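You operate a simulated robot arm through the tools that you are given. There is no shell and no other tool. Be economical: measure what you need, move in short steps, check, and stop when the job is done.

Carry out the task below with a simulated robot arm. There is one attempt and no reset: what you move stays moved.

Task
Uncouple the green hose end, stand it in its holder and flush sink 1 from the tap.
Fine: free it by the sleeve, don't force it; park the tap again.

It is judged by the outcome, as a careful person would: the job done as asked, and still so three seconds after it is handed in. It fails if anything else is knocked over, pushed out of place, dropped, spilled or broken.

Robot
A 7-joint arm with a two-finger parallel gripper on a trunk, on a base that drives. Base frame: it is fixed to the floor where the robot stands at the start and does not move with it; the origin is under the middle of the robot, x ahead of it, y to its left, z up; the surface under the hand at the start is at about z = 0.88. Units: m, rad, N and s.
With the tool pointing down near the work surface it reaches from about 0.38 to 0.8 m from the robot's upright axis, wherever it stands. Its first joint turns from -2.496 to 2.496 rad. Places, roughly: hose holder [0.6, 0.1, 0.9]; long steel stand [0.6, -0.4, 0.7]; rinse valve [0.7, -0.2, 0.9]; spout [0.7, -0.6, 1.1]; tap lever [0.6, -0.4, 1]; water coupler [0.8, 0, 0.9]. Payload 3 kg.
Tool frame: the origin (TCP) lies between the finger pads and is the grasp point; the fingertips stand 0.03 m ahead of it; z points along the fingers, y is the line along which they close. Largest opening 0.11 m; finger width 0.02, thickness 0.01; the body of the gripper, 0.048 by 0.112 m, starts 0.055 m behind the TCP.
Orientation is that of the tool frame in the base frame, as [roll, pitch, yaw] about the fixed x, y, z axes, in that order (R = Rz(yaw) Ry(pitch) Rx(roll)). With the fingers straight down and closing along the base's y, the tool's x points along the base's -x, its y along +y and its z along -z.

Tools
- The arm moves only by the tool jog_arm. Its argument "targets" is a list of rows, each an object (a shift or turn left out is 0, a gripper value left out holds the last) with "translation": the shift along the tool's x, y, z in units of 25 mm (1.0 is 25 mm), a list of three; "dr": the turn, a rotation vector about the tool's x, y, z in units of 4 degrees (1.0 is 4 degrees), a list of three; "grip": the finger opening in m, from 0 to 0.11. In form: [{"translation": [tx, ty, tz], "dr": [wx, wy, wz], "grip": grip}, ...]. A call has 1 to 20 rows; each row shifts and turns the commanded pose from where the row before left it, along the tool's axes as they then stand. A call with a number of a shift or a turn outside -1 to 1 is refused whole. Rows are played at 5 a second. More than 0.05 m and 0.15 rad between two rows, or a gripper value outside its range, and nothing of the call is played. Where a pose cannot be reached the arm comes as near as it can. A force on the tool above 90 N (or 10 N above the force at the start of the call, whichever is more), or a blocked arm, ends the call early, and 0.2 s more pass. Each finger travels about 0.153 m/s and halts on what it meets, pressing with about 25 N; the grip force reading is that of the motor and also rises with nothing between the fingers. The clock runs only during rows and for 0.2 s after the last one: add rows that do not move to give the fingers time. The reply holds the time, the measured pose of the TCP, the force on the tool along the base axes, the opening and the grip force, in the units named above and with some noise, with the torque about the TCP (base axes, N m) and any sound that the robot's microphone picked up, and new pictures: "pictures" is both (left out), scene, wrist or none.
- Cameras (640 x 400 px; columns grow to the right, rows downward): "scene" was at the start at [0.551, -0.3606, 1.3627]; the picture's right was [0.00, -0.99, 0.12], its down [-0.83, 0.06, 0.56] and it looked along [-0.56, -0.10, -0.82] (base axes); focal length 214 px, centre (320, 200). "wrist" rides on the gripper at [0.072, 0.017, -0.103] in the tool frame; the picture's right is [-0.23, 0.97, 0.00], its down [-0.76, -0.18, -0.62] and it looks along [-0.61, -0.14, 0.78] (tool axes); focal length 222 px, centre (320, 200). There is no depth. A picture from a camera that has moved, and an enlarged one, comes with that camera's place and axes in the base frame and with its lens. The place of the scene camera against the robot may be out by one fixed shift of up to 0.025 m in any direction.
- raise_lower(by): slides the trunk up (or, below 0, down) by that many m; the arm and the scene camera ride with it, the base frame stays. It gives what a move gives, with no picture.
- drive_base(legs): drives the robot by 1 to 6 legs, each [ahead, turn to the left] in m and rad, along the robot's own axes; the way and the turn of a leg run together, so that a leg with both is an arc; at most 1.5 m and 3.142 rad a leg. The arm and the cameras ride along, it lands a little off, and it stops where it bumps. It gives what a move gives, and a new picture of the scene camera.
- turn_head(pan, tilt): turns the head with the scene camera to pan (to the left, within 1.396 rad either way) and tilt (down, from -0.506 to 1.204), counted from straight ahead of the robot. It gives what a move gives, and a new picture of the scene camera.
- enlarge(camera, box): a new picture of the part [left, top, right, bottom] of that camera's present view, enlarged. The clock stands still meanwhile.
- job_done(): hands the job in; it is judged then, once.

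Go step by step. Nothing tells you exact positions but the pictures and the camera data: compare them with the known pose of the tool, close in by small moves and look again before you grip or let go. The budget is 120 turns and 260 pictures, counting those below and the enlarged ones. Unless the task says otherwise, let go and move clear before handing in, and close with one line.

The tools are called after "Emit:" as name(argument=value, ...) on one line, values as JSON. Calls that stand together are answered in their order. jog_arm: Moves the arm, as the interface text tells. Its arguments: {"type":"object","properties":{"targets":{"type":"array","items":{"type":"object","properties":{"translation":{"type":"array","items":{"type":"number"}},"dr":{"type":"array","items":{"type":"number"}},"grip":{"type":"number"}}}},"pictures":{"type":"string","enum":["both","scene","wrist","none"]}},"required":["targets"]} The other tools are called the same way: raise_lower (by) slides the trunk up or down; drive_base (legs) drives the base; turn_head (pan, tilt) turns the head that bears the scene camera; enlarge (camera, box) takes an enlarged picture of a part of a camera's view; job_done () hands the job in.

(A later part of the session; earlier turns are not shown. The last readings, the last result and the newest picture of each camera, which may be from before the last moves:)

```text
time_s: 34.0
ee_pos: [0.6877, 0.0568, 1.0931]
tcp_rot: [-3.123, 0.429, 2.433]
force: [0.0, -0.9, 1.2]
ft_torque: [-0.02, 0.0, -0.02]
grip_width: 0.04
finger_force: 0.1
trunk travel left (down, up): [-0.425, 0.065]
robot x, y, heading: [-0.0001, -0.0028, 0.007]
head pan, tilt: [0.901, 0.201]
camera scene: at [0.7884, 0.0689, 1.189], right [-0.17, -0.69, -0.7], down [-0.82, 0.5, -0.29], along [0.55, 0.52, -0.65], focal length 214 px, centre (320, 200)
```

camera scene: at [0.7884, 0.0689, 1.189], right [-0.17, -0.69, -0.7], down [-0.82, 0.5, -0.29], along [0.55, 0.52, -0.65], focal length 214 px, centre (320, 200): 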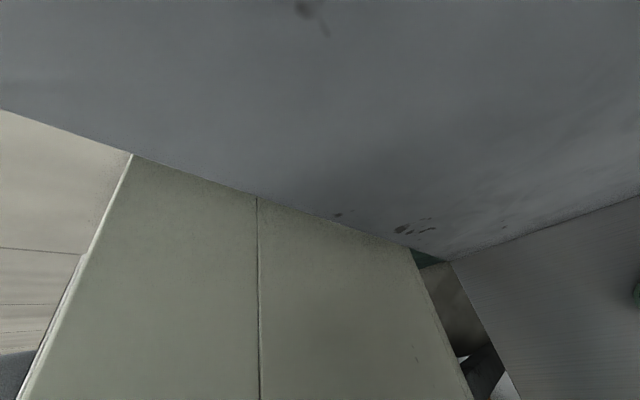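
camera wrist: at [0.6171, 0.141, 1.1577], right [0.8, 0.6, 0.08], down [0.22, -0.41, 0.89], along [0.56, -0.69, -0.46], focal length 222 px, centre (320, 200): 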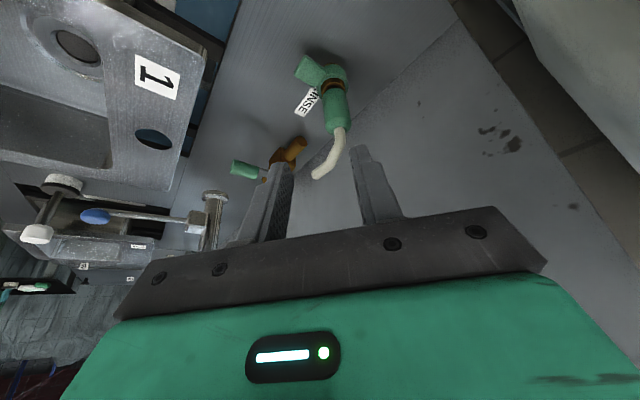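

The cabinet face is at about y = 0.185. I'll shift right a bit more, finish the turn so the fingers close along x, and tilt to 35 degrees.

Emit:
jog_arm(targets=[{"translation": [-0.706, -0.912, 0.33]}, {"dr": [0.456, 0, 0.977]}, {"dr": [0.456, 0, 0.977]}, {"dr": [0.456, 0, 0.977]}, {"dr": [0.456, 0, 0.977]}, {"dr": [0.456, 0, 0.977]}, {"dr": [0.456, 0, 0.977]}, {"dr": [0.456, 0, 0.977]}, {"dr": [0.456, 0, 0.977]}, {"dr": [0, -0.85, 0]}, {"dr": [0, -0.85, 0]}, {"dr": [0, -0.8, 0], "grip": 0.06}, {}], pictures="wrist")

Emit:
turn_head(pan=0.0, tilt=0.6)

```text
time_s: 36.8
ee_pos: [0.6876, 0.0283, 1.0965]
tcp_rot: [-3.121, 0.615, 1.835]
force: [0.3, -0.1, 0.0]
ft_torque: [-0.01, 0.02, 0.03]
grip_width: 0.0603
finger_force: 0.1
trunk travel left (down, up): [-0.425, 0.065]
robot x, y, heading: [-0.0006, -0.0008, 0.0]
head pan, tilt: [0.901, 0.201]
camera wrist: at [0.6744, 0.1469, 1.1378], right [0.99, 0.06, 0.11], down [-0.09, -0.29, 0.95], along [0.09, -0.95, -0.29], focal length 222 px, centre (320, 200)
```

wrist: 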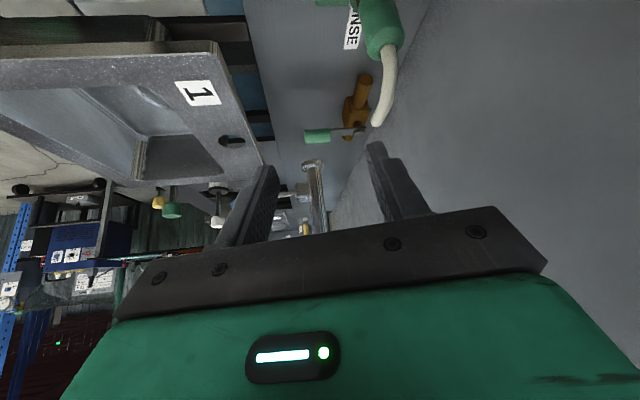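

```text
time_s: 38.0
ee_pos: [0.6869, 0.0277, 1.0959]
tcp_rot: [-3.122, 0.614, 1.834]
force: [0.1, -0.2, 0.1]
ft_torque: [-0.01, -0.01, 0.0]
grip_width: 0.0598
finger_force: 0.0
trunk travel left (down, up): [-0.425, 0.065]
robot x, y, heading: [-0.0036, -0.0013, -0.0]
head pan, tilt: [0.0, 0.6]
camera scene: at [0.7051, -0.0012, 1.1537], right [-0.97, -0.25, 0.02], down [-0.25, 0.97, -0.01], along [-0.01, -0.02, -1.0], focal length 214 px, centre (320, 200)
```

scene: 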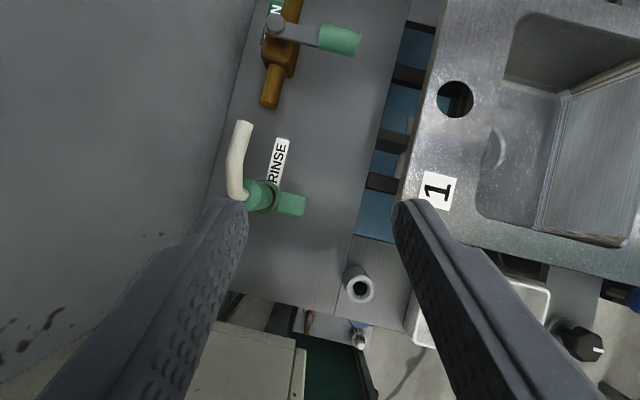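

Emit:
jog_arm(targets=[{"translation": [-0.279, 0.872, 0.197]}, {"translation": [-0.279, 0.872, 0.197]}, {"translation": [-0.279, 0.872, 0.197]}, {"translation": [0.46, 0, 0.65]}, {}], pictures="both")

```text
time_s: 39.2
ee_pos: [0.7558, 0.0182, 1.0752]
tcp_rot: [-3.121, 0.615, 1.836]
force: [-0.2, 0.0, -0.1]
ft_torque: [0.03, -0.01, 0.0]
grip_width: 0.0602
finger_force: 0.1
trunk travel left (down, up): [-0.425, 0.065]
robot x, y, heading: [-0.0013, -0.0059, 0.004]
head pan, tilt: [0.0, 0.6]
camera scene: at [0.7742, -0.0089, 1.1329], right [-0.97, -0.25, 0.02], down [-0.25, 0.97, -0.01], along [-0.01, -0.02, -1.0], focal length 214 px, centre (320, 200)
camera wrist: at [0.7433, 0.1392, 1.1171], right [0.99, 0.06, 0.11], down [-0.09, -0.3, 0.95], along [0.09, -0.95, -0.29], focal length 222 px, centre (320, 200)
```

scene: 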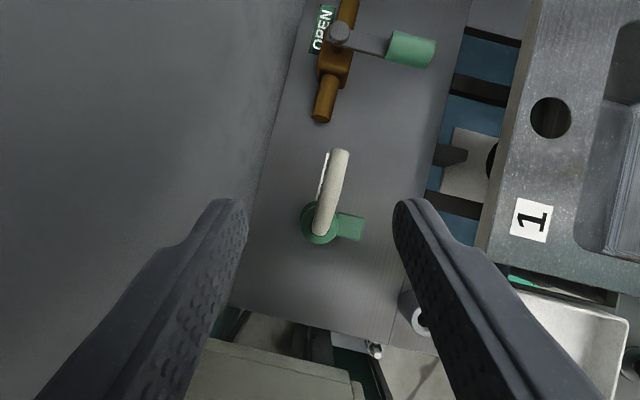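
wrist: 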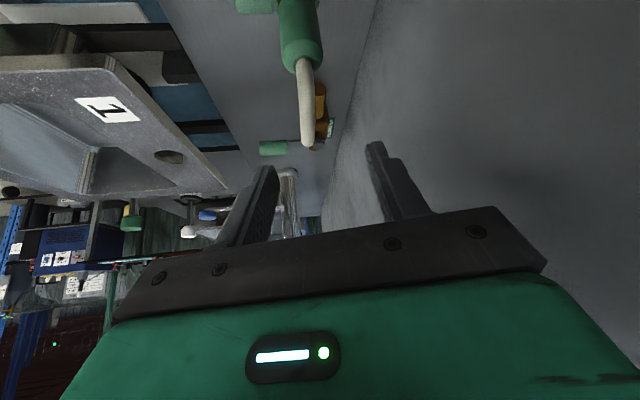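

Emit:
enlarge(camera="scene", box=[240, 140, 400, 260])

```text
3.33 times, centred on (320, 200) of scene
camera zoom: at [0.7742, -0.0089, 1.1329], right [-0.97, -0.25, 0.02], down [-0.25, 0.97, -0.01], along [-0.01, -0.02, -1.0], focal length 715 px, centre (320, 200)
```

zoom: 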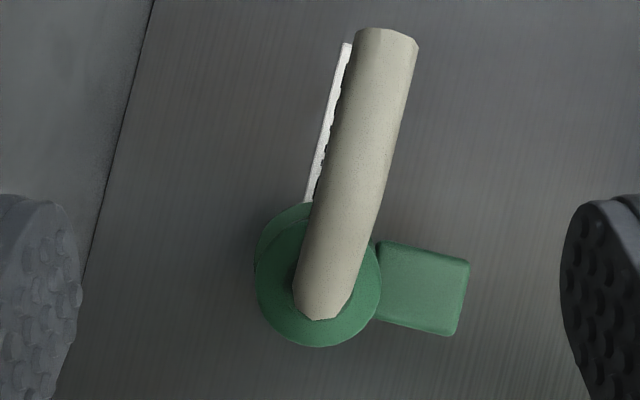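

The shift between scene camera and hand is now consistent: the plug axis is at about (0.758, 0.0175). Next I descend with the fingers straddling the plug.

Emit:
jog_arm(targets=[{"translation": [0.788, 0.08, 0.85]}, {"translation": [0.662, 0, 0.94]}, {"translation": [0.662, 0, 0.94]}, {"translation": [0.662, 0, 0.94], "grip": 0.05}, {}], pictures="both")

```text
time_s: 40.4
ee_pos: [0.7522, 0.0013, 0.9615]
tcp_rot: [-3.123, 0.604, 1.811]
force: [0.4, -0.3, -1.2]
ft_torque: [0.02, 0.02, -0.03]
grip_width: 0.0501
finger_force: 0.0
trunk travel left (down, up): [-0.425, 0.065]
robot x, y, heading: [0.0029, -0.0029, -0.016]
head pan, tilt: [0.0, 0.6]
camera scene: at [0.7704, -0.0288, 1.019], right [-0.97, -0.23, 0.01], down [-0.23, 0.97, -0.01], along [-0.01, -0.01, -1.0], focal length 214 px, centre (320, 200)
camera wrist: at [0.7426, 0.1198, 1.0043], right [0.99, 0.04, 0.12], down [-0.1, -0.3, 0.95], along [0.07, -0.95, -0.29], focal length 222 px, centre (320, 200)
```

scene: 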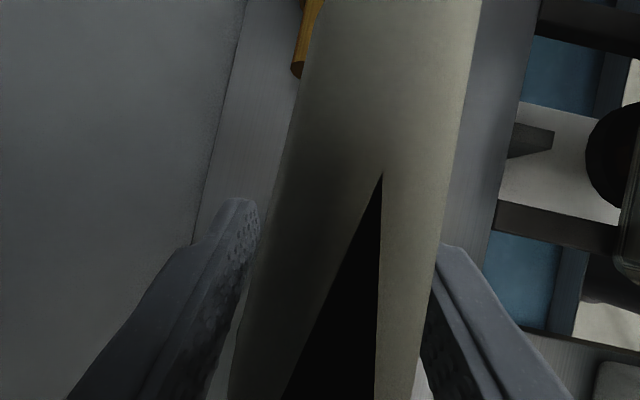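
wrist: 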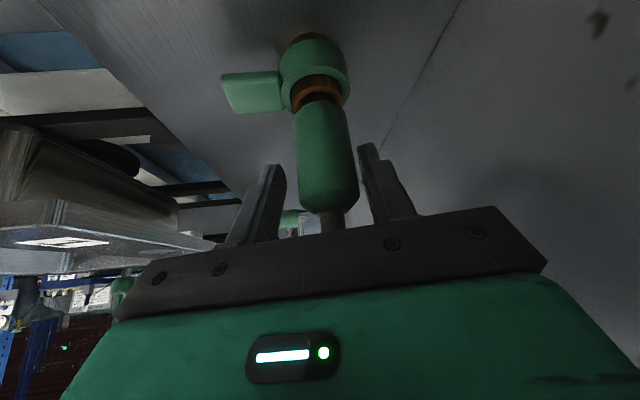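

Emit:
jog_arm(targets=[{}, {}], pictures="none")

```text
time_s: 41.0
ee_pos: [0.7531, 0.0018, 0.9614]
tcp_rot: [-3.125, 0.606, 1.811]
force: [0.8, -0.4, -0.6]
ft_torque: [0.02, -0.03, 0.02]
grip_width: 0.0502
finger_force: 0.1
trunk travel left (down, up): [-0.425, 0.065]
robot x, y, heading: [-0.0014, -0.0039, -0.02]
head pan, tilt: [0.0, 0.6]
```

The base has swung about 1 degree: the arm's elbow must be pressing on the cabinet. I'll back straight up out of this and come in from the front instead.

Emit:
jog_arm(targets=[{"translation": [-0.662, 0, -0.94], "grip": 0.06}, {"translation": [-0.662, 0, -0.94]}, {"translation": [-0.662, 0, -0.94]}, {"translation": [-0.662, 0, -0.94]}, {"translation": [-0.662, 0, -0.94]}, {}], pictures="both")

```text
time_s: 42.4
ee_pos: [0.7572, 0.0241, 1.1044]
tcp_rot: [-3.121, 0.614, 1.837]
force: [0.0, 0.3, 0.4]
ft_torque: [0.0, -0.02, -0.01]
grip_width: 0.0597
finger_force: 0.1
trunk travel left (down, up): [-0.425, 0.065]
robot x, y, heading: [0.0008, -0.0062, 0.005]
head pan, tilt: [0.0, 0.6]
camera scene: at [0.7754, -0.0044, 1.1631], right [-0.97, -0.25, 0.02], down [-0.25, 0.97, -0.01], along [-0.01, -0.02, -1.0], focal length 214 px, centre (320, 200)
camera wrist: at [0.7444, 0.1437, 1.1473], right [0.99, 0.06, 0.11], down [-0.09, -0.3, 0.95], along [0.1, -0.95, -0.29], focal length 222 px, centre (320, 200)
```

scene: 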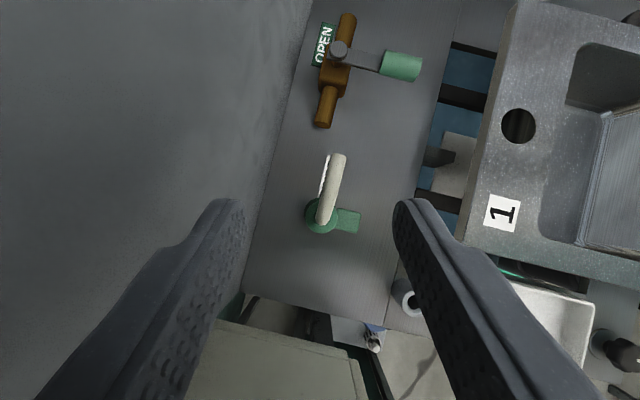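
wrist: 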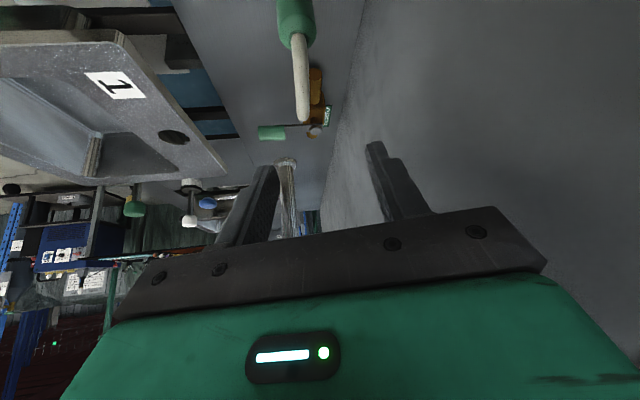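

Emit:
jog_arm(targets=[{"translation": [0.143, -0.958, -0.1]}, {"translation": [0.143, -0.958, -0.1]}, {"translation": [0.143, -0.958, -0.1]}, {"translation": [0.143, -0.958, -0.1]}, {"dr": [-0.672, 0, -0.958]}, {"dr": [-0.672, 0, -0.958]}, {"dr": [-0.672, 0, -0.958]}, {"dr": [-0.672, 0, -0.958]}, {"dr": [-0.672, 0, -0.958]}, {"dr": [-0.672, 0, -0.958]}, {"dr": [-0.672, 0, -0.958]}, {"dr": [-0.672, 0, -0.958]}, {"dr": [-0.672, 0, -0.958]}, {"dr": [-0.672, 0, -0.958]}, {"dr": [-0.672, 0, -0.958]}, {"dr": [-0.672, 0, -0.958]}, {"dr": [-0.672, 0, -0.958]}, {"dr": [-0.672, 0, -0.958]}, {"dr": [-0.672, 0, -0.958]}, {"dr": [-0.672, 0, -0.958]}], pictures="wrist")

```text
time_s: 46.6
ee_pos: [0.66, 0.0167, 1.1036]
tcp_rot: [-3.135, 0.597, 3.134]
force: [-0.9, 0.0, -0.3]
ft_torque: [-0.01, 0.01, 0.0]
grip_width: 0.0602
finger_force: 0.1
trunk travel left (down, up): [-0.425, 0.065]
robot x, y, heading: [0.0001, -0.0054, -0.003]
head pan, tilt: [0.0, 0.6]
camera wrist: at [0.5429, 0.0349, 1.1495], right [0.2, 0.97, 0.12], down [0.28, -0.17, 0.94], along [0.94, -0.15, -0.31], focal length 222 px, centre (320, 200)
```

wrist: 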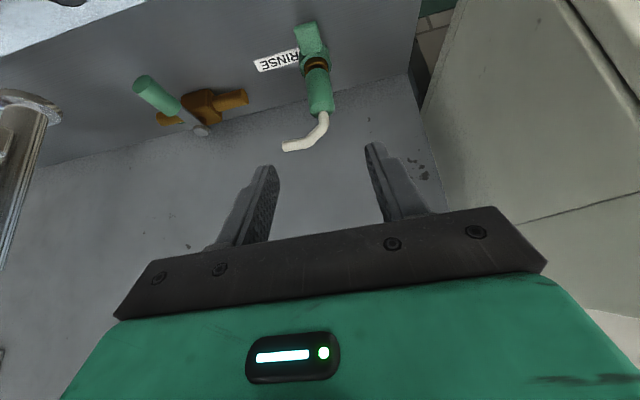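

Emit:
jog_arm(targets=[{"translation": [0.43, 0.04, 0.99]}, {"translation": [0.43, 0, 0.99]}, {"translation": [0.43, 0, 0.99]}, {"translation": [0.43, 0, 0.99]}, {"translation": [0.43, 0, 0.99]}, {"translation": [0.43, 0, 0.99]}, {}], pictures="both")

```text
time_s: 48.2
ee_pos: [0.6907, 0.0168, 0.9452]
tcp_rot: [-3.134, 0.594, 3.133]
force: [0.9, -0.2, -0.1]
ft_torque: [0.01, 0.01, 0.02]
grip_width: 0.06
finger_force: 0.0
trunk travel left (down, up): [-0.425, 0.065]
robot x, y, heading: [-0.0034, -0.005, -0.001]
head pan, tilt: [0.0, 0.6]
camera scene: at [0.7244, 0.0083, 1.0028], right [-0.01, -1.0, 0.01], down [-1.0, 0.01, 0.0], along [0.0, -0.01, -1.0], focal length 214 px, centre (320, 200)
camera wrist: at [0.5727, 0.0356, 0.9897], right [0.2, 0.97, 0.12], down [0.28, -0.17, 0.94], along [0.94, -0.16, -0.31], focal length 222 px, centre (320, 200)
```

scene: 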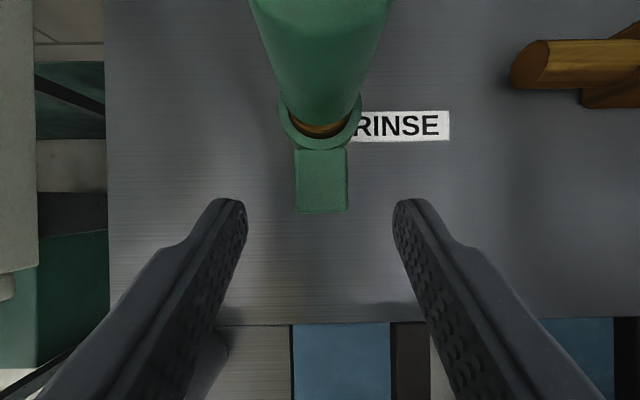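
wrist: 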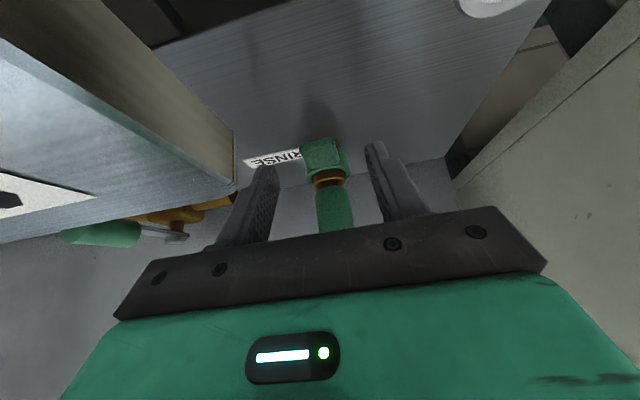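

Emit:
jog_arm(targets=[{"translation": [-0.684, 0, 0.465]}, {"translation": [-0.684, 0, 0.465]}, {"translation": [-0.684, 0, 0.465]}, {}], pictures="both")

Emit:
enlarge(camera="wrist", box=[240, 120, 400, 240])

```text
time_s: 49.2
ee_pos: [0.7506, 0.0149, 0.9442]
tcp_rot: [-3.135, 0.594, 3.133]
force: [0.4, -0.3, 0.3]
ft_torque: [-0.01, 0.0, 0.02]
grip_width: 0.0599
finger_force: 0.1
trunk travel left (down, up): [-0.425, 0.065]
robot x, y, heading: [0.001, -0.0041, -0.003]
head pan, tilt: [0.0, 0.6]
camera scene: at [0.7863, 0.0065, 1.0024], right [-0.01, -1.0, 0.01], down [-1.0, 0.01, 0.0], along [0.0, -0.01, -1.0], focal length 214 px, centre (320, 200)
camera wrist: at [0.6345, 0.0338, 0.9893], right [0.2, 0.97, 0.12], down [0.28, -0.18, 0.94], along [0.94, -0.16, -0.31], focal length 222 px, centre (320, 200)
```

scene: 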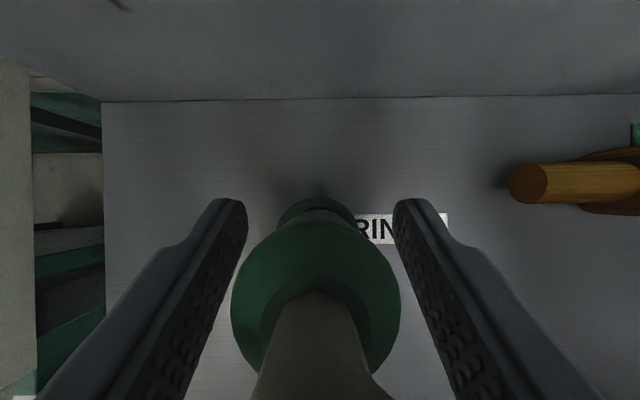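
wrist: 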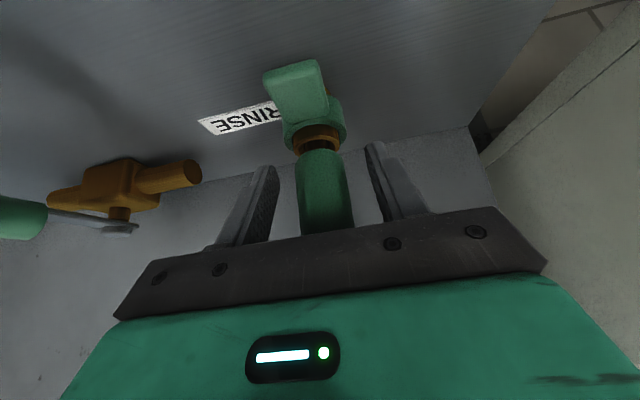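

```text
3.33 times, centred on (320, 180) of wrist
camera zoom: at [0.6345, 0.0338, 0.9893], right [0.2, 0.97, 0.12], down [0.28, -0.18, 0.94], along [0.94, -0.16, -0.31], focal length 740 px, centre (320, 267)
```

zoom: 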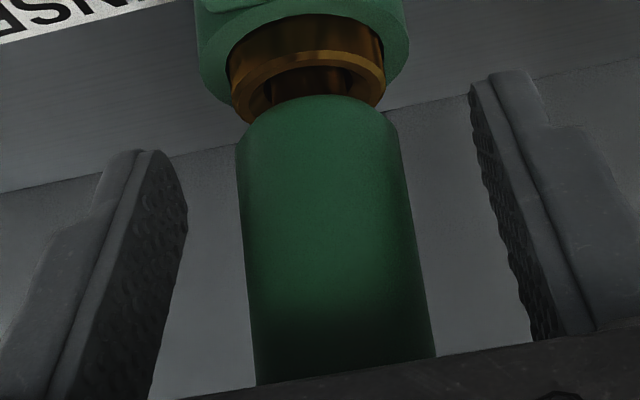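

The hand is centred around the plug. I'll narrow the fingers so they just clear it and step down onto the sleeve rim.

Emit:
jog_arm(targets=[{"grip": 0.035}, {}, {"translation": [0.0675, 0.04, 0.0993]}, {"translation": [0.0675, 0.04, 0.0993]}, {}], pictures="wrist")

Emit:
enlarge(camera="wrist", box=[240, 80, 400, 240])

```text
time_s: 50.4
ee_pos: [0.7521, 0.0159, 0.9396]
tcp_rot: [-3.135, 0.594, 3.135]
force: [0.4, -0.6, 0.1]
ft_torque: [0.01, 0.0, -0.02]
grip_width: 0.0351
finger_force: 0.0
trunk travel left (down, up): [-0.425, 0.065]
robot x, y, heading: [-0.0007, -0.0033, 0.005]
head pan, tilt: [0.0, 0.6]
camera wrist: at [0.6345, 0.0352, 0.9836], right [0.2, 0.97, 0.12], down [0.28, -0.17, 0.94], along [0.94, -0.15, -0.31], focal length 222 px, centre (320, 200)
```

wrist: 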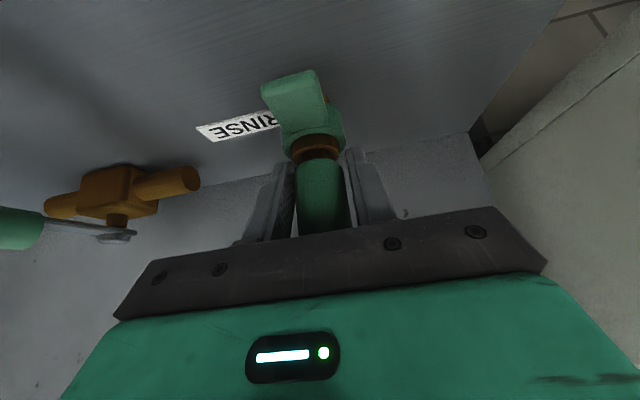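

```text
2.50 times, centred on (320, 160) of wrist
camera zoom: at [0.6345, 0.0352, 0.9836], right [0.2, 0.97, 0.12], down [0.28, -0.17, 0.94], along [0.94, -0.15, -0.31], focal length 555 px, centre (320, 300)
```

zoom: 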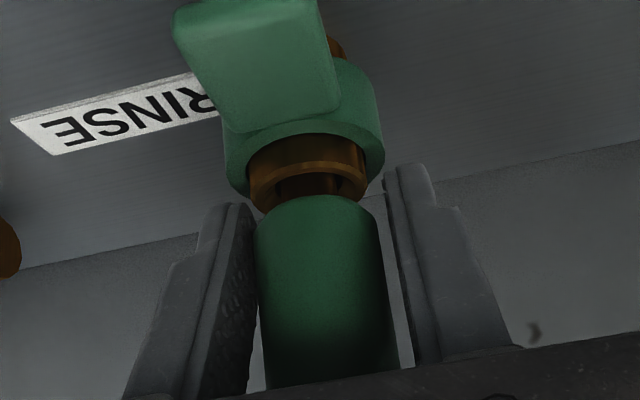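

Emit:
jog_arm(targets=[{"translation": [0.0675, 0, 0.0993]}, {"translation": [0.0675, 0, 0.0993]}, {}], pictures="none")

Emit:
jog_arm(targets=[{"translation": [0.045, 0, 0.0662]}, {"translation": [0.045, 0, 0.0662]}, {}], pictures="wrist")

Emit:
enlarge(camera="wrist", box=[240, 80, 400, 240])

```text
time_s: 51.2
ee_pos: [0.7539, 0.0163, 0.9336]
tcp_rot: [-3.135, 0.596, 3.131]
force: [-0.3, -0.4, -1.0]
ft_torque: [0.0, -0.01, 0.03]
grip_width: 0.0349
finger_force: 0.1
trunk travel left (down, up): [-0.425, 0.065]
robot x, y, heading: [0.002, -0.0057, -0.004]
head pan, tilt: [0.0, 0.6]
```

```text
time_s: 52.0
ee_pos: [0.7524, 0.0164, 0.9283]
tcp_rot: [-3.133, 0.595, 3.133]
force: [0.3, 0.2, -0.4]
ft_torque: [-0.04, 0.01, -0.01]
grip_width: 0.0351
finger_force: 0.0
trunk travel left (down, up): [-0.425, 0.065]
robot x, y, heading: [-0.0016, -0.0027, -0.004]
head pan, tilt: [0.0, 0.6]
camera wrist: at [0.635, 0.0356, 0.9733], right [0.2, 0.97, 0.12], down [0.28, -0.18, 0.94], along [0.94, -0.15, -0.31], focal length 222 px, centre (320, 200)
```

wrist: 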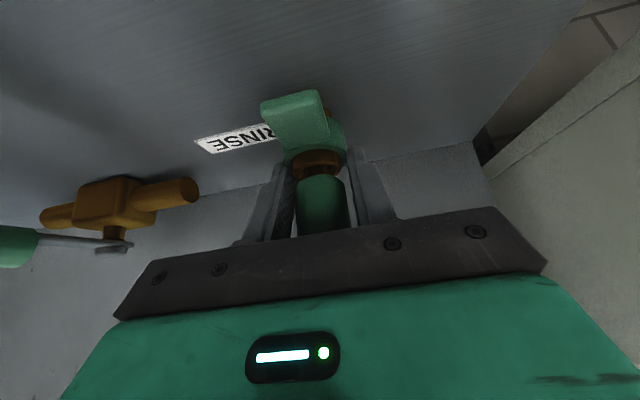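

```text
2.50 times, centred on (320, 160) of wrist
camera zoom: at [0.635, 0.0356, 0.9733], right [0.2, 0.97, 0.12], down [0.28, -0.18, 0.94], along [0.94, -0.15, -0.31], focal length 555 px, centre (320, 300)
```

zoom: 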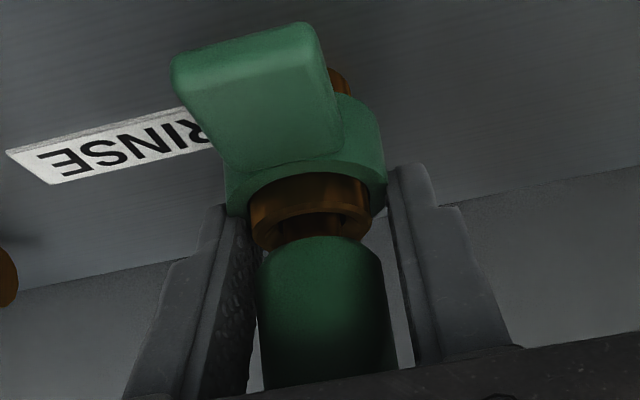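

Emit:
jog_arm(targets=[{"translation": [0.045, 0, 0.0662]}, {"translation": [0.045, 0, 0.0662]}, {}], pictures="wrist")

Emit:
enlarge(camera="wrist", box=[260, 100, 380, 220])

Emit:
enlarge(camera="scene", box=[220, 180, 420, 340])

```text
time_s: 52.8
ee_pos: [0.7535, 0.0162, 0.9266]
tcp_rot: [-3.134, 0.595, 3.134]
force: [-0.9, -0.3, 0.0]
ft_torque: [0.03, -0.01, 0.01]
grip_width: 0.0351
finger_force: 0.1
trunk travel left (down, up): [-0.425, 0.065]
robot x, y, heading: [-0.0006, -0.0047, -0.002]
head pan, tilt: [0.0, 0.6]
camera wrist: at [0.6347, 0.0353, 0.9695], right [0.2, 0.97, 0.12], down [0.28, -0.17, 0.94], along [0.94, -0.15, -0.31], focal length 222 px, centre (320, 200)
```

wrist: 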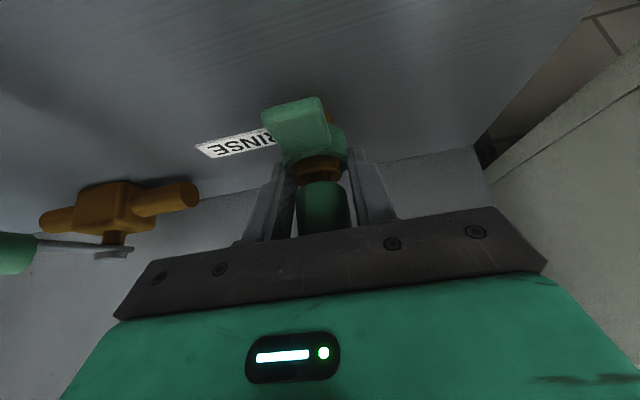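

```text
3.33 times, centred on (320, 160) of wrist
camera zoom: at [0.6347, 0.0353, 0.9695], right [0.2, 0.97, 0.12], down [0.28, -0.17, 0.94], along [0.94, -0.15, -0.31], focal length 740 px, centre (320, 333)
```

zoom: 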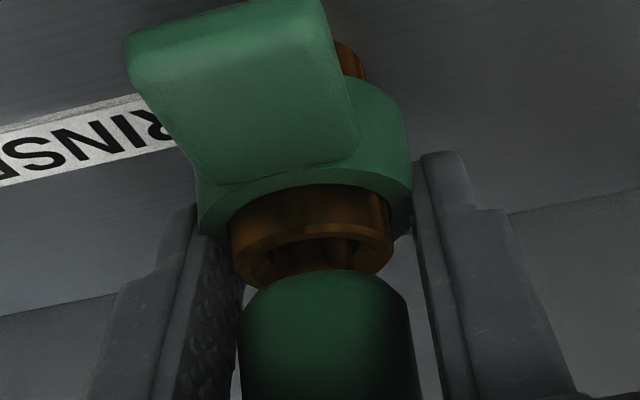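

```text
2.50 times, centred on (320, 260) of scene
camera zoom: at [0.7865, 0.0081, 0.9826], right [-0.01, -1.0, 0.01], down [-1.0, 0.01, 0.0], along [0.0, -0.01, -1.0], focal length 536 px, centre (320, 50)
```

zoom: 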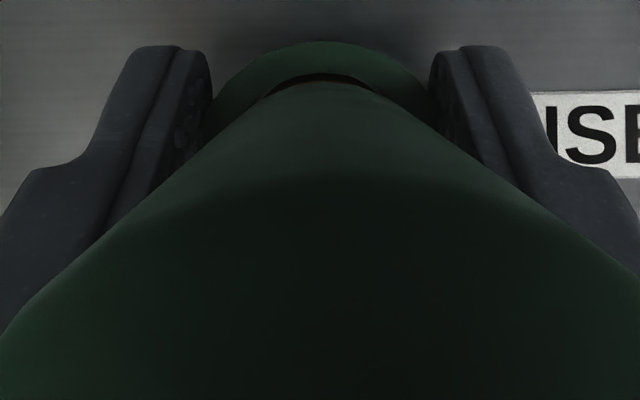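

The fingers passed just outside the sleeve ring, so the ring is only about 34 mm across. I'll go up, close lightly on the plug body to measure it, and use a narrower opening.

Emit:
jog_arm(targets=[{"translation": [-0.135, 0.0, -0.1986]}, {"translation": [-0.135, 0, -0.1986]}, {"translation": [-0.135, 0, -0.1986]}, {}, {"grip": 0.031}, {"grip": 0.028}, {"grip": 0.025}, {}], pictures="wrist")

```text
time_s: 54.6
ee_pos: [0.753, 0.0163, 0.9436]
tcp_rot: [-3.134, 0.596, 3.134]
force: [-0.9, -0.3, 0.9]
ft_torque: [0.03, -0.02, 0.0]
grip_width: 0.0287
finger_force: 24.9
trunk travel left (down, up): [-0.425, 0.065]
robot x, y, heading: [-0.0022, -0.0067, 0.003]
head pan, tilt: [0.0, 0.6]
camera wrist: at [0.6348, 0.035, 0.9881], right [0.2, 0.97, 0.12], down [0.28, -0.18, 0.94], along [0.94, -0.15, -0.31], focal length 222 px, centre (320, 200)
```

wrist: 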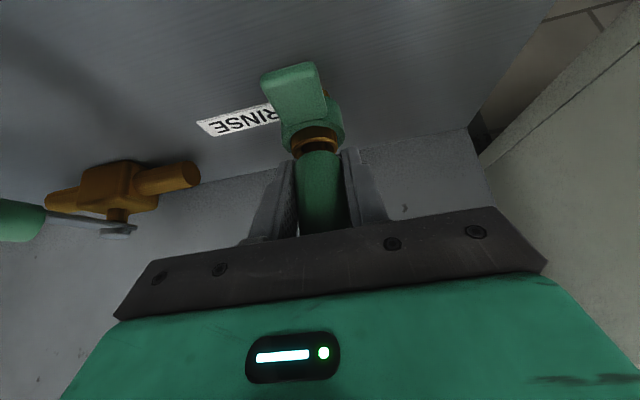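

The plug is 28.5 mm. I'll open to 30 mm and press down onto the sleeve rim in small steps.

Emit:
jog_arm(targets=[{"grip": 0.0295}, {}, {"translation": [0.0675, 0, 0.0993]}, {"translation": [0.0675, 0, 0.0993]}, {"translation": [0.045, 0, 0.0662]}, {}], pictures="none")

Emit:
jog_arm(targets=[{"translation": [0.045, 0, 0.0662]}, {"translation": [0.0225, 0, 0.0331]}, {}], pictures="none")

Emit:
jog_arm(targets=[{"translation": [0.045, 0, 0.0662]}, {}], pictures="none")

Emit:
enlarge(camera="wrist", box=[260, 100, 380, 220])

```text
time_s: 56.0
ee_pos: [0.7529, 0.0163, 0.9352]
tcp_rot: [-3.134, 0.597, 3.134]
force: [-0.6, -2.4, -1.4]
ft_torque: [-0.04, 0.0, 0.0]
grip_width: 0.0304
finger_force: 1.3
trunk travel left (down, up): [-0.425, 0.065]
robot x, y, heading: [-0.0018, -0.0056, 0.001]
head pan, tilt: [0.0, 0.6]
```

```text
time_s: 56.8
ee_pos: [0.7523, 0.0175, 0.9318]
tcp_rot: [-3.134, 0.597, 3.133]
force: [-0.1, -1.1, 0.9]
ft_torque: [-0.04, -0.01, -0.01]
grip_width: 0.0301
finger_force: 0.9
trunk travel left (down, up): [-0.425, 0.065]
robot x, y, heading: [-0.0016, -0.0054, -0.001]
head pan, tilt: [0.0, 0.6]
```

```text
time_s: 57.4
ee_pos: [0.7525, 0.0174, 0.9292]
tcp_rot: [-3.135, 0.593, 3.132]
force: [-1.1, -2.6, 1.1]
ft_torque: [-0.05, 0.02, 0.03]
grip_width: 0.031
finger_force: 0.7
trunk travel left (down, up): [-0.425, 0.065]
robot x, y, heading: [-0.0018, -0.0049, -0.002]
head pan, tilt: [0.0, 0.6]
```

```text
3.33 times, centred on (320, 160) of wrist
camera zoom: at [0.6348, 0.0357, 0.9742], right [0.2, 0.97, 0.12], down [0.28, -0.18, 0.94], along [0.94, -0.15, -0.31], focal length 740 px, centre (320, 333)
```

zoom: 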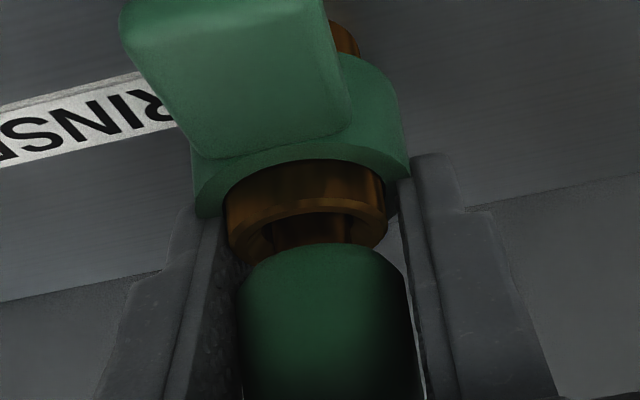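

Emit:
jog_arm(targets=[{"translation": [0.045, -0.03, 0.0662], "grip": 0.03}, {}], pictures="none")

Emit:
jog_arm(targets=[{"translation": [0.045, 0, 0.0662]}, {}], pictures="none")

Emit:
jog_arm(targets=[{"translation": [0.045, 0, 0.0662]}, {}], pictures="wrist")

Emit:
enlarge(camera="wrist", box=[260, 100, 380, 220])

```text
time_s: 58.0
ee_pos: [0.7533, 0.0173, 0.928]
tcp_rot: [-3.134, 0.595, 3.135]
force: [0.5, 0.1, 0.0]
ft_torque: [-0.01, -0.04, 0.0]
grip_width: 0.0299
finger_force: 0.3
trunk travel left (down, up): [-0.425, 0.065]
robot x, y, heading: [-0.0019, -0.0077, 0.002]
head pan, tilt: [0.0, 0.6]
```

```text
time_s: 58.6
ee_pos: [0.7522, 0.0164, 0.9264]
tcp_rot: [-3.136, 0.595, 3.133]
force: [0.5, 1.0, -0.1]
ft_torque: [0.02, 0.01, -0.02]
grip_width: 0.03
finger_force: 0.1
trunk travel left (down, up): [-0.425, 0.065]
robot x, y, heading: [0.0005, -0.0069, 0.001]
head pan, tilt: [0.0, 0.6]
```

```text
time_s: 59.2
ee_pos: [0.7522, 0.0171, 0.9237]
tcp_rot: [-3.135, 0.594, 3.134]
force: [0.6, 0.1, -0.6]
ft_torque: [-0.02, -0.02, -0.05]
grip_width: 0.0302
finger_force: 0.0
trunk travel left (down, up): [-0.425, 0.065]
robot x, y, heading: [-0.0009, -0.0067, -0.003]
head pan, tilt: [0.0, 0.6]
camera wrist: at [0.6354, 0.0346, 0.9685], right [0.2, 0.97, 0.12], down [0.28, -0.18, 0.94], along [0.94, -0.15, -0.31], focal length 222 px, centre (320, 200)
```

wrist: 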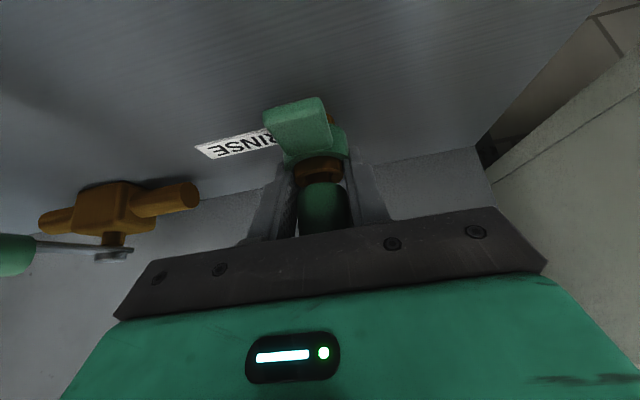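

```text
3.33 times, centred on (320, 160) of wrist
camera zoom: at [0.6354, 0.0346, 0.9685], right [0.2, 0.97, 0.12], down [0.28, -0.18, 0.94], along [0.94, -0.15, -0.31], focal length 740 px, centre (320, 333)
```

zoom: 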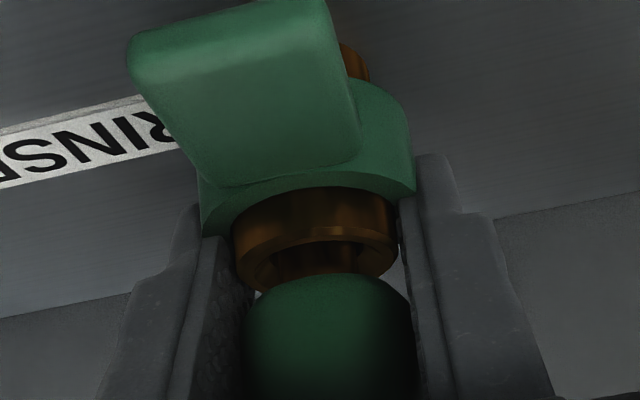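

No contact yet: the rounded tips are passing at the far edge of the ring, where it's narrow. I'll go up, pull back 5 mm, steepen to 30 degrees and press again.

Emit:
jog_arm(targets=[{"translation": [-0.315, 0, -0.463]}, {"translation": [0.149, 0, -0.101]}, {"dr": [0, 1.0, 0]}, {}], pictures="none")

Emit:
jog_arm(targets=[{"translation": [0.04, 0, 0.0693]}, {"translation": [0.04, 0, 0.0693]}, {"translation": [0.04, 0, 0.0693]}, {}], pictures="none")

Emit:
jog_arm(targets=[{"translation": [0.04, 0, 0.0693]}, {"translation": [0.04, 0, 0.0693]}, {}], pictures="both")

Emit:
enlarge(camera="wrist", box=[260, 100, 380, 220])

```text
time_s: 60.2
ee_pos: [0.7486, 0.0164, 0.9374]
tcp_rot: [-3.134, 0.527, 3.133]
force: [-0.1, 0.1, -0.6]
ft_torque: [0.03, 0.02, -0.02]
grip_width: 0.03
finger_force: 0.1
trunk travel left (down, up): [-0.425, 0.065]
robot x, y, heading: [-0.0002, -0.0056, 0.001]
head pan, tilt: [0.0, 0.6]
```

```text
time_s: 61.2
ee_pos: [0.7484, 0.0155, 0.9328]
tcp_rot: [-3.134, 0.525, 3.135]
force: [0.4, -0.8, -0.1]
ft_torque: [-0.01, 0.0, 0.03]
grip_width: 0.03
finger_force: 0.0
trunk travel left (down, up): [-0.425, 0.065]
robot x, y, heading: [-0.0009, -0.0062, 0.0]
head pan, tilt: [0.0, 0.6]
```

```text
time_s: 62.0
ee_pos: [0.7501, 0.0165, 0.9294]
tcp_rot: [-3.135, 0.527, 3.133]
force: [0.7, 0.4, 0.1]
ft_torque: [0.02, 0.03, 0.01]
grip_width: 0.03
finger_force: 0.9
trunk travel left (down, up): [-0.425, 0.065]
robot x, y, heading: [-0.0013, -0.0032, 0.002]
head pan, tilt: [0.0, 0.6]
camera scene: at [0.7874, 0.0072, 0.984], right [-0.01, -1.0, 0.01], down [-1.0, 0.01, 0.07], along [-0.07, -0.01, -1.0], focal length 214 px, centre (320, 200)
camera wrist: at [0.6346, 0.0346, 0.9808], right [0.21, 0.97, 0.11], down [0.34, -0.18, 0.92], along [0.92, -0.16, -0.37], focal length 222 px, centre (320, 200)
```

scene: 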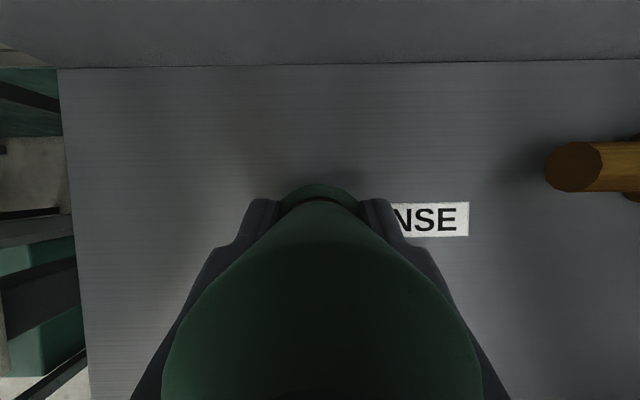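
wrist: 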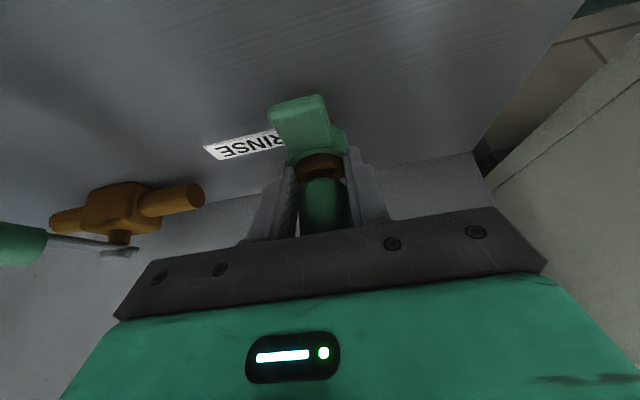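

```text
3.33 times, centred on (320, 160) of wrist
camera zoom: at [0.6346, 0.0346, 0.9808], right [0.21, 0.97, 0.11], down [0.34, -0.18, 0.92], along [0.92, -0.16, -0.37], focal length 740 px, centre (320, 333)
```

zoom: 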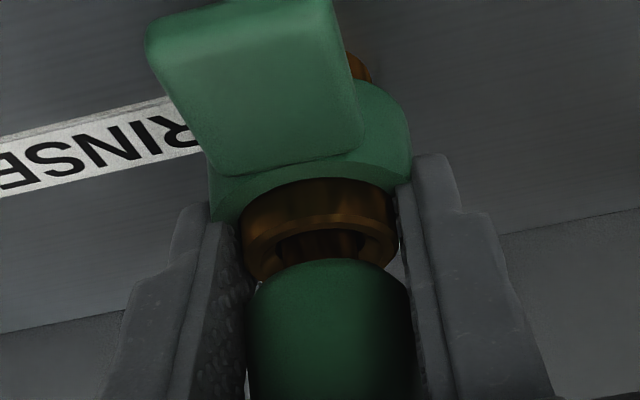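

Emit:
jog_arm(targets=[{"translation": [0.04, 0, 0.0693]}, {}], pictures="none")

Emit:
jog_arm(targets=[{"translation": [0.04, 0, 0.0693]}, {}], pictures="none")

Emit:
jog_arm(targets=[{"translation": [0.04, 0, 0.0693]}, {}], pictures="none")

Emit:
enlarge(camera="wrist", box=[260, 100, 380, 220])

```text
time_s: 62.6
ee_pos: [0.7483, 0.016, 0.9255]
tcp_rot: [-3.136, 0.526, 3.134]
force: [-0.5, 0.2, 0.2]
ft_torque: [0.02, -0.02, 0.03]
grip_width: 0.0302
finger_force: 0.1
trunk travel left (down, up): [-0.425, 0.065]
robot x, y, heading: [-0.0001, -0.0036, -0.001]
head pan, tilt: [0.0, 0.6]
```

```text
time_s: 63.2
ee_pos: [0.7496, 0.0168, 0.9237]
tcp_rot: [-3.134, 0.527, 3.132]
force: [0.1, 0.0, -0.4]
ft_torque: [0.02, 0.01, 0.01]
grip_width: 0.0302
finger_force: 0.3
trunk travel left (down, up): [-0.425, 0.065]
robot x, y, heading: [-0.0025, -0.0079, -0.002]
head pan, tilt: [0.0, 0.6]
```

```text
time_s: 63.8
ee_pos: [0.748, 0.0168, 0.9214]
tcp_rot: [-3.134, 0.525, 3.133]
force: [-0.5, 0.5, 0.0]
ft_torque: [0.01, 0.0, 0.0]
grip_width: 0.0302
finger_force: 0.2
trunk travel left (down, up): [-0.425, 0.065]
robot x, y, heading: [-0.0004, -0.0039, -0.004]
head pan, tilt: [0.0, 0.6]
```

```text
3.33 times, centred on (320, 160) of wrist
camera zoom: at [0.6339, 0.0352, 0.9746], right [0.21, 0.97, 0.11], down [0.34, -0.18, 0.92], along [0.92, -0.15, -0.37], focal length 740 px, centre (320, 333)
```

zoom: 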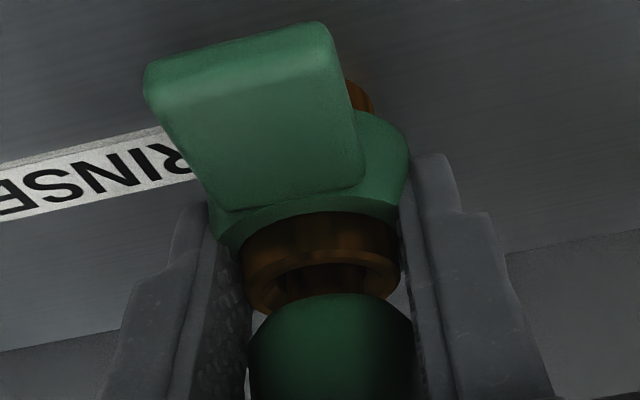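

The ring itself offers nothing to press on, only the tab does. So one finger must sit over the tab while both grip the plug, which means coming from the left again but steeper, to clear the cabinet. I'll retreat and re-orient.

Emit:
jog_arm(targets=[{"translation": [-0.4, 0, -0.693], "grip": 0.06}, {}, {"translation": [0.808, 0, -0.467]}, {"translation": [0.808, 0, -0.467]}, {"translation": [0.808, 0, -0.467]}, {"translation": [-0.517, 0, -0.895]}, {"translation": [-0.517, 0, -0.895]}, {"translation": [-0.517, 0, -0.895]}, {"translation": [-0.517, 0, -0.895]}, {"translation": [-0.517, 0, -0.895]}, {"translation": [-0.517, 0, -0.895]}, {}], pictures="none")

Emit:
jog_arm(targets=[{"dr": [0.58, 0, 1.0]}, {"dr": [0.58, 0, 1.0]}, {"dr": [0.58, 0, 1.0]}, {"dr": [0.58, 0, 1.0]}, {"dr": [0.58, 0, 1.0]}, {"dr": [0.58, 0, 1.0]}, {"dr": [0.58, 0, 1.0]}, {"dr": [0.58, 0, 1.0]}, {"dr": [0.58, 0, 1.0]}, {"dr": [0.58, 0, 1.0]}, {"dr": [0.58, 0, 1.0]}, {"dr": [0.58, 0, 1.0]}, {"dr": [0.58, 0, 1.0]}, {"dr": [0.58, 0, 1.0]}, {"dr": [0, 0.5, 0]}, {}], pictures="scene")

```text
time_s: 66.4
ee_pos: [0.6764, 0.0179, 1.0979]
tcp_rot: [-3.134, 0.525, 3.133]
force: [0.7, -0.9, 0.0]
ft_torque: [0.05, 0.01, -0.04]
grip_width: 0.0599
finger_force: 0.2
trunk travel left (down, up): [-0.425, 0.065]
robot x, y, heading: [-0.0023, -0.0051, 0.001]
head pan, tilt: [0.0, 0.6]
```

```text
time_s: 69.8
ee_pos: [0.6782, 0.0186, 1.0963]
tcp_rot: [-3.138, 0.495, 2.0]
force: [-0.2, 0.3, 0.3]
ft_torque: [0.02, -0.03, -0.02]
grip_width: 0.0601
finger_force: 0.0
trunk travel left (down, up): [-0.425, 0.065]
robot x, y, heading: [0.0012, -0.0024, -0.003]
head pan, tilt: [0.0, 0.6]
camera scene: at [0.7016, -0.016, 1.1519], right [-0.91, -0.41, 0.0], down [-0.41, 0.91, 0.1], along [-0.05, 0.09, -0.99], focal length 214 px, centre (320, 200)
```

scene: 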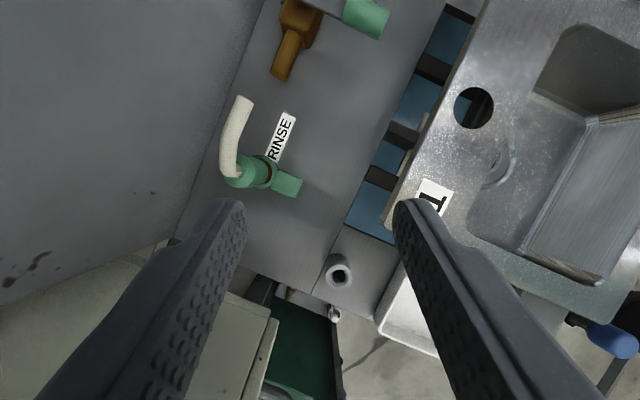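

Emit:
jog_arm(targets=[{"translation": [-0.083, 0.928, 0.59]}, {"translation": [-0.083, 0.928, 0.59]}, {"translation": [-0.083, 0.928, 0.59]}, {}], pictures="scene")

Emit:
enlarge(camera="scene", box=[240, 140, 400, 260])

```text
time_s: 70.8
ee_pos: [0.751, 0.022, 1.0612]
tcp_rot: [-3.138, 0.498, 2.001]
force: [0.4, -0.3, -0.3]
ft_torque: [-0.01, 0.03, 0.0]
grip_width: 0.0603
finger_force: 0.1
trunk travel left (down, up): [-0.425, 0.065]
robot x, y, heading: [-0.0003, -0.003, -0.001]
head pan, tilt: [0.0, 0.6]
camera scene: at [0.7748, -0.0122, 1.1148], right [-0.91, -0.42, 0.0], down [-0.41, 0.9, 0.1], along [-0.05, 0.09, -0.99], focal length 214 px, centre (320, 200)
```

scene: 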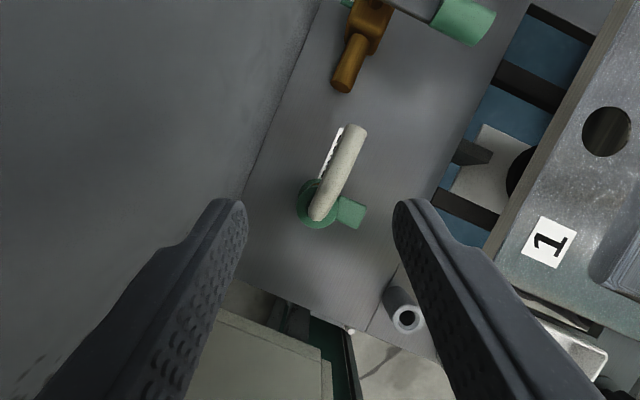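

```text
3.33 times, centred on (320, 200) of scene
camera zoom: at [0.7748, -0.0122, 1.1148], right [-0.91, -0.42, 0.0], down [-0.41, 0.9, 0.1], along [-0.05, 0.09, -0.99], focal length 715 px, centre (320, 200)
```

zoom: 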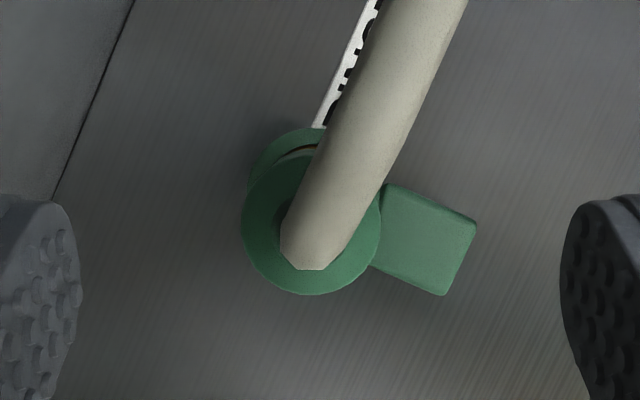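

Emit:
jog_arm(targets=[{"translation": [0.434, 0.016, 0.8]}, {"translation": [0.434, 0.016, 0.8]}, {"translation": [0.434, 0.016, 0.8]}, {}], pictures="none")

Emit:
jog_arm(targets=[{"translation": [0.434, 0.016, 0.8]}, {"translation": [0.434, 0.016, 0.8]}, {}], pictures="both")

```text
time_s: 71.8
ee_pos: [0.7537, 0.0242, 0.9941]
tcp_rot: [-3.14, 0.498, 2.001]
force: [0.2, -0.6, -0.2]
ft_torque: [0.0, -0.03, 0.03]
grip_width: 0.0598
finger_force: 0.0
trunk travel left (down, up): [-0.425, 0.065]
robot x, y, heading: [-0.0025, -0.0056, 0.002]
head pan, tilt: [0.0, 0.6]
```

```text
time_s: 72.6
ee_pos: [0.7537, 0.023, 0.9499]
tcp_rot: [-3.137, 0.497, 2.001]
force: [-0.3, -0.1, 0.1]
ft_torque: [0.01, -0.02, -0.01]
grip_width: 0.0601
finger_force: 0.2
trunk travel left (down, up): [-0.425, 0.065]
robot x, y, heading: [-0.0016, -0.0087, -0.005]
head pan, tilt: [0.0, 0.6]
camera scene: at [0.7776, -0.0105, 1.0029], right [-0.91, -0.42, 0.0], down [-0.41, 0.9, 0.1], along [-0.05, 0.09, -0.99], focal length 214 px, centre (320, 200)
camera wrist: at [0.7222, 0.1338, 1.0038], right [0.97, 0.22, 0.11], down [0.0, -0.41, 0.91], along [0.25, -0.88, -0.4], focal length 222 px, centre (320, 200)
```

scene: 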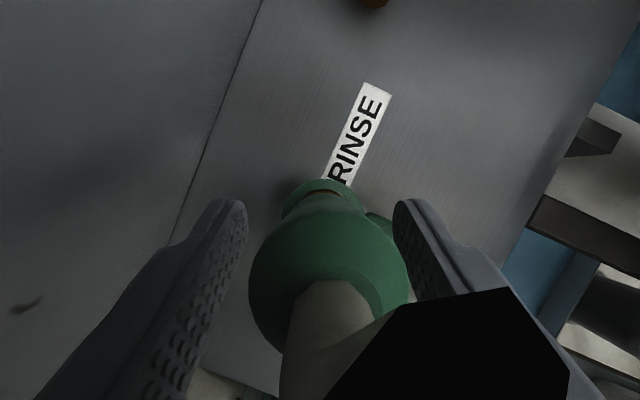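
wrist: 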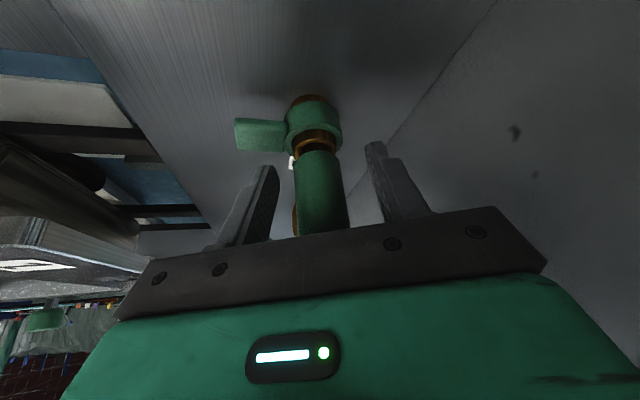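

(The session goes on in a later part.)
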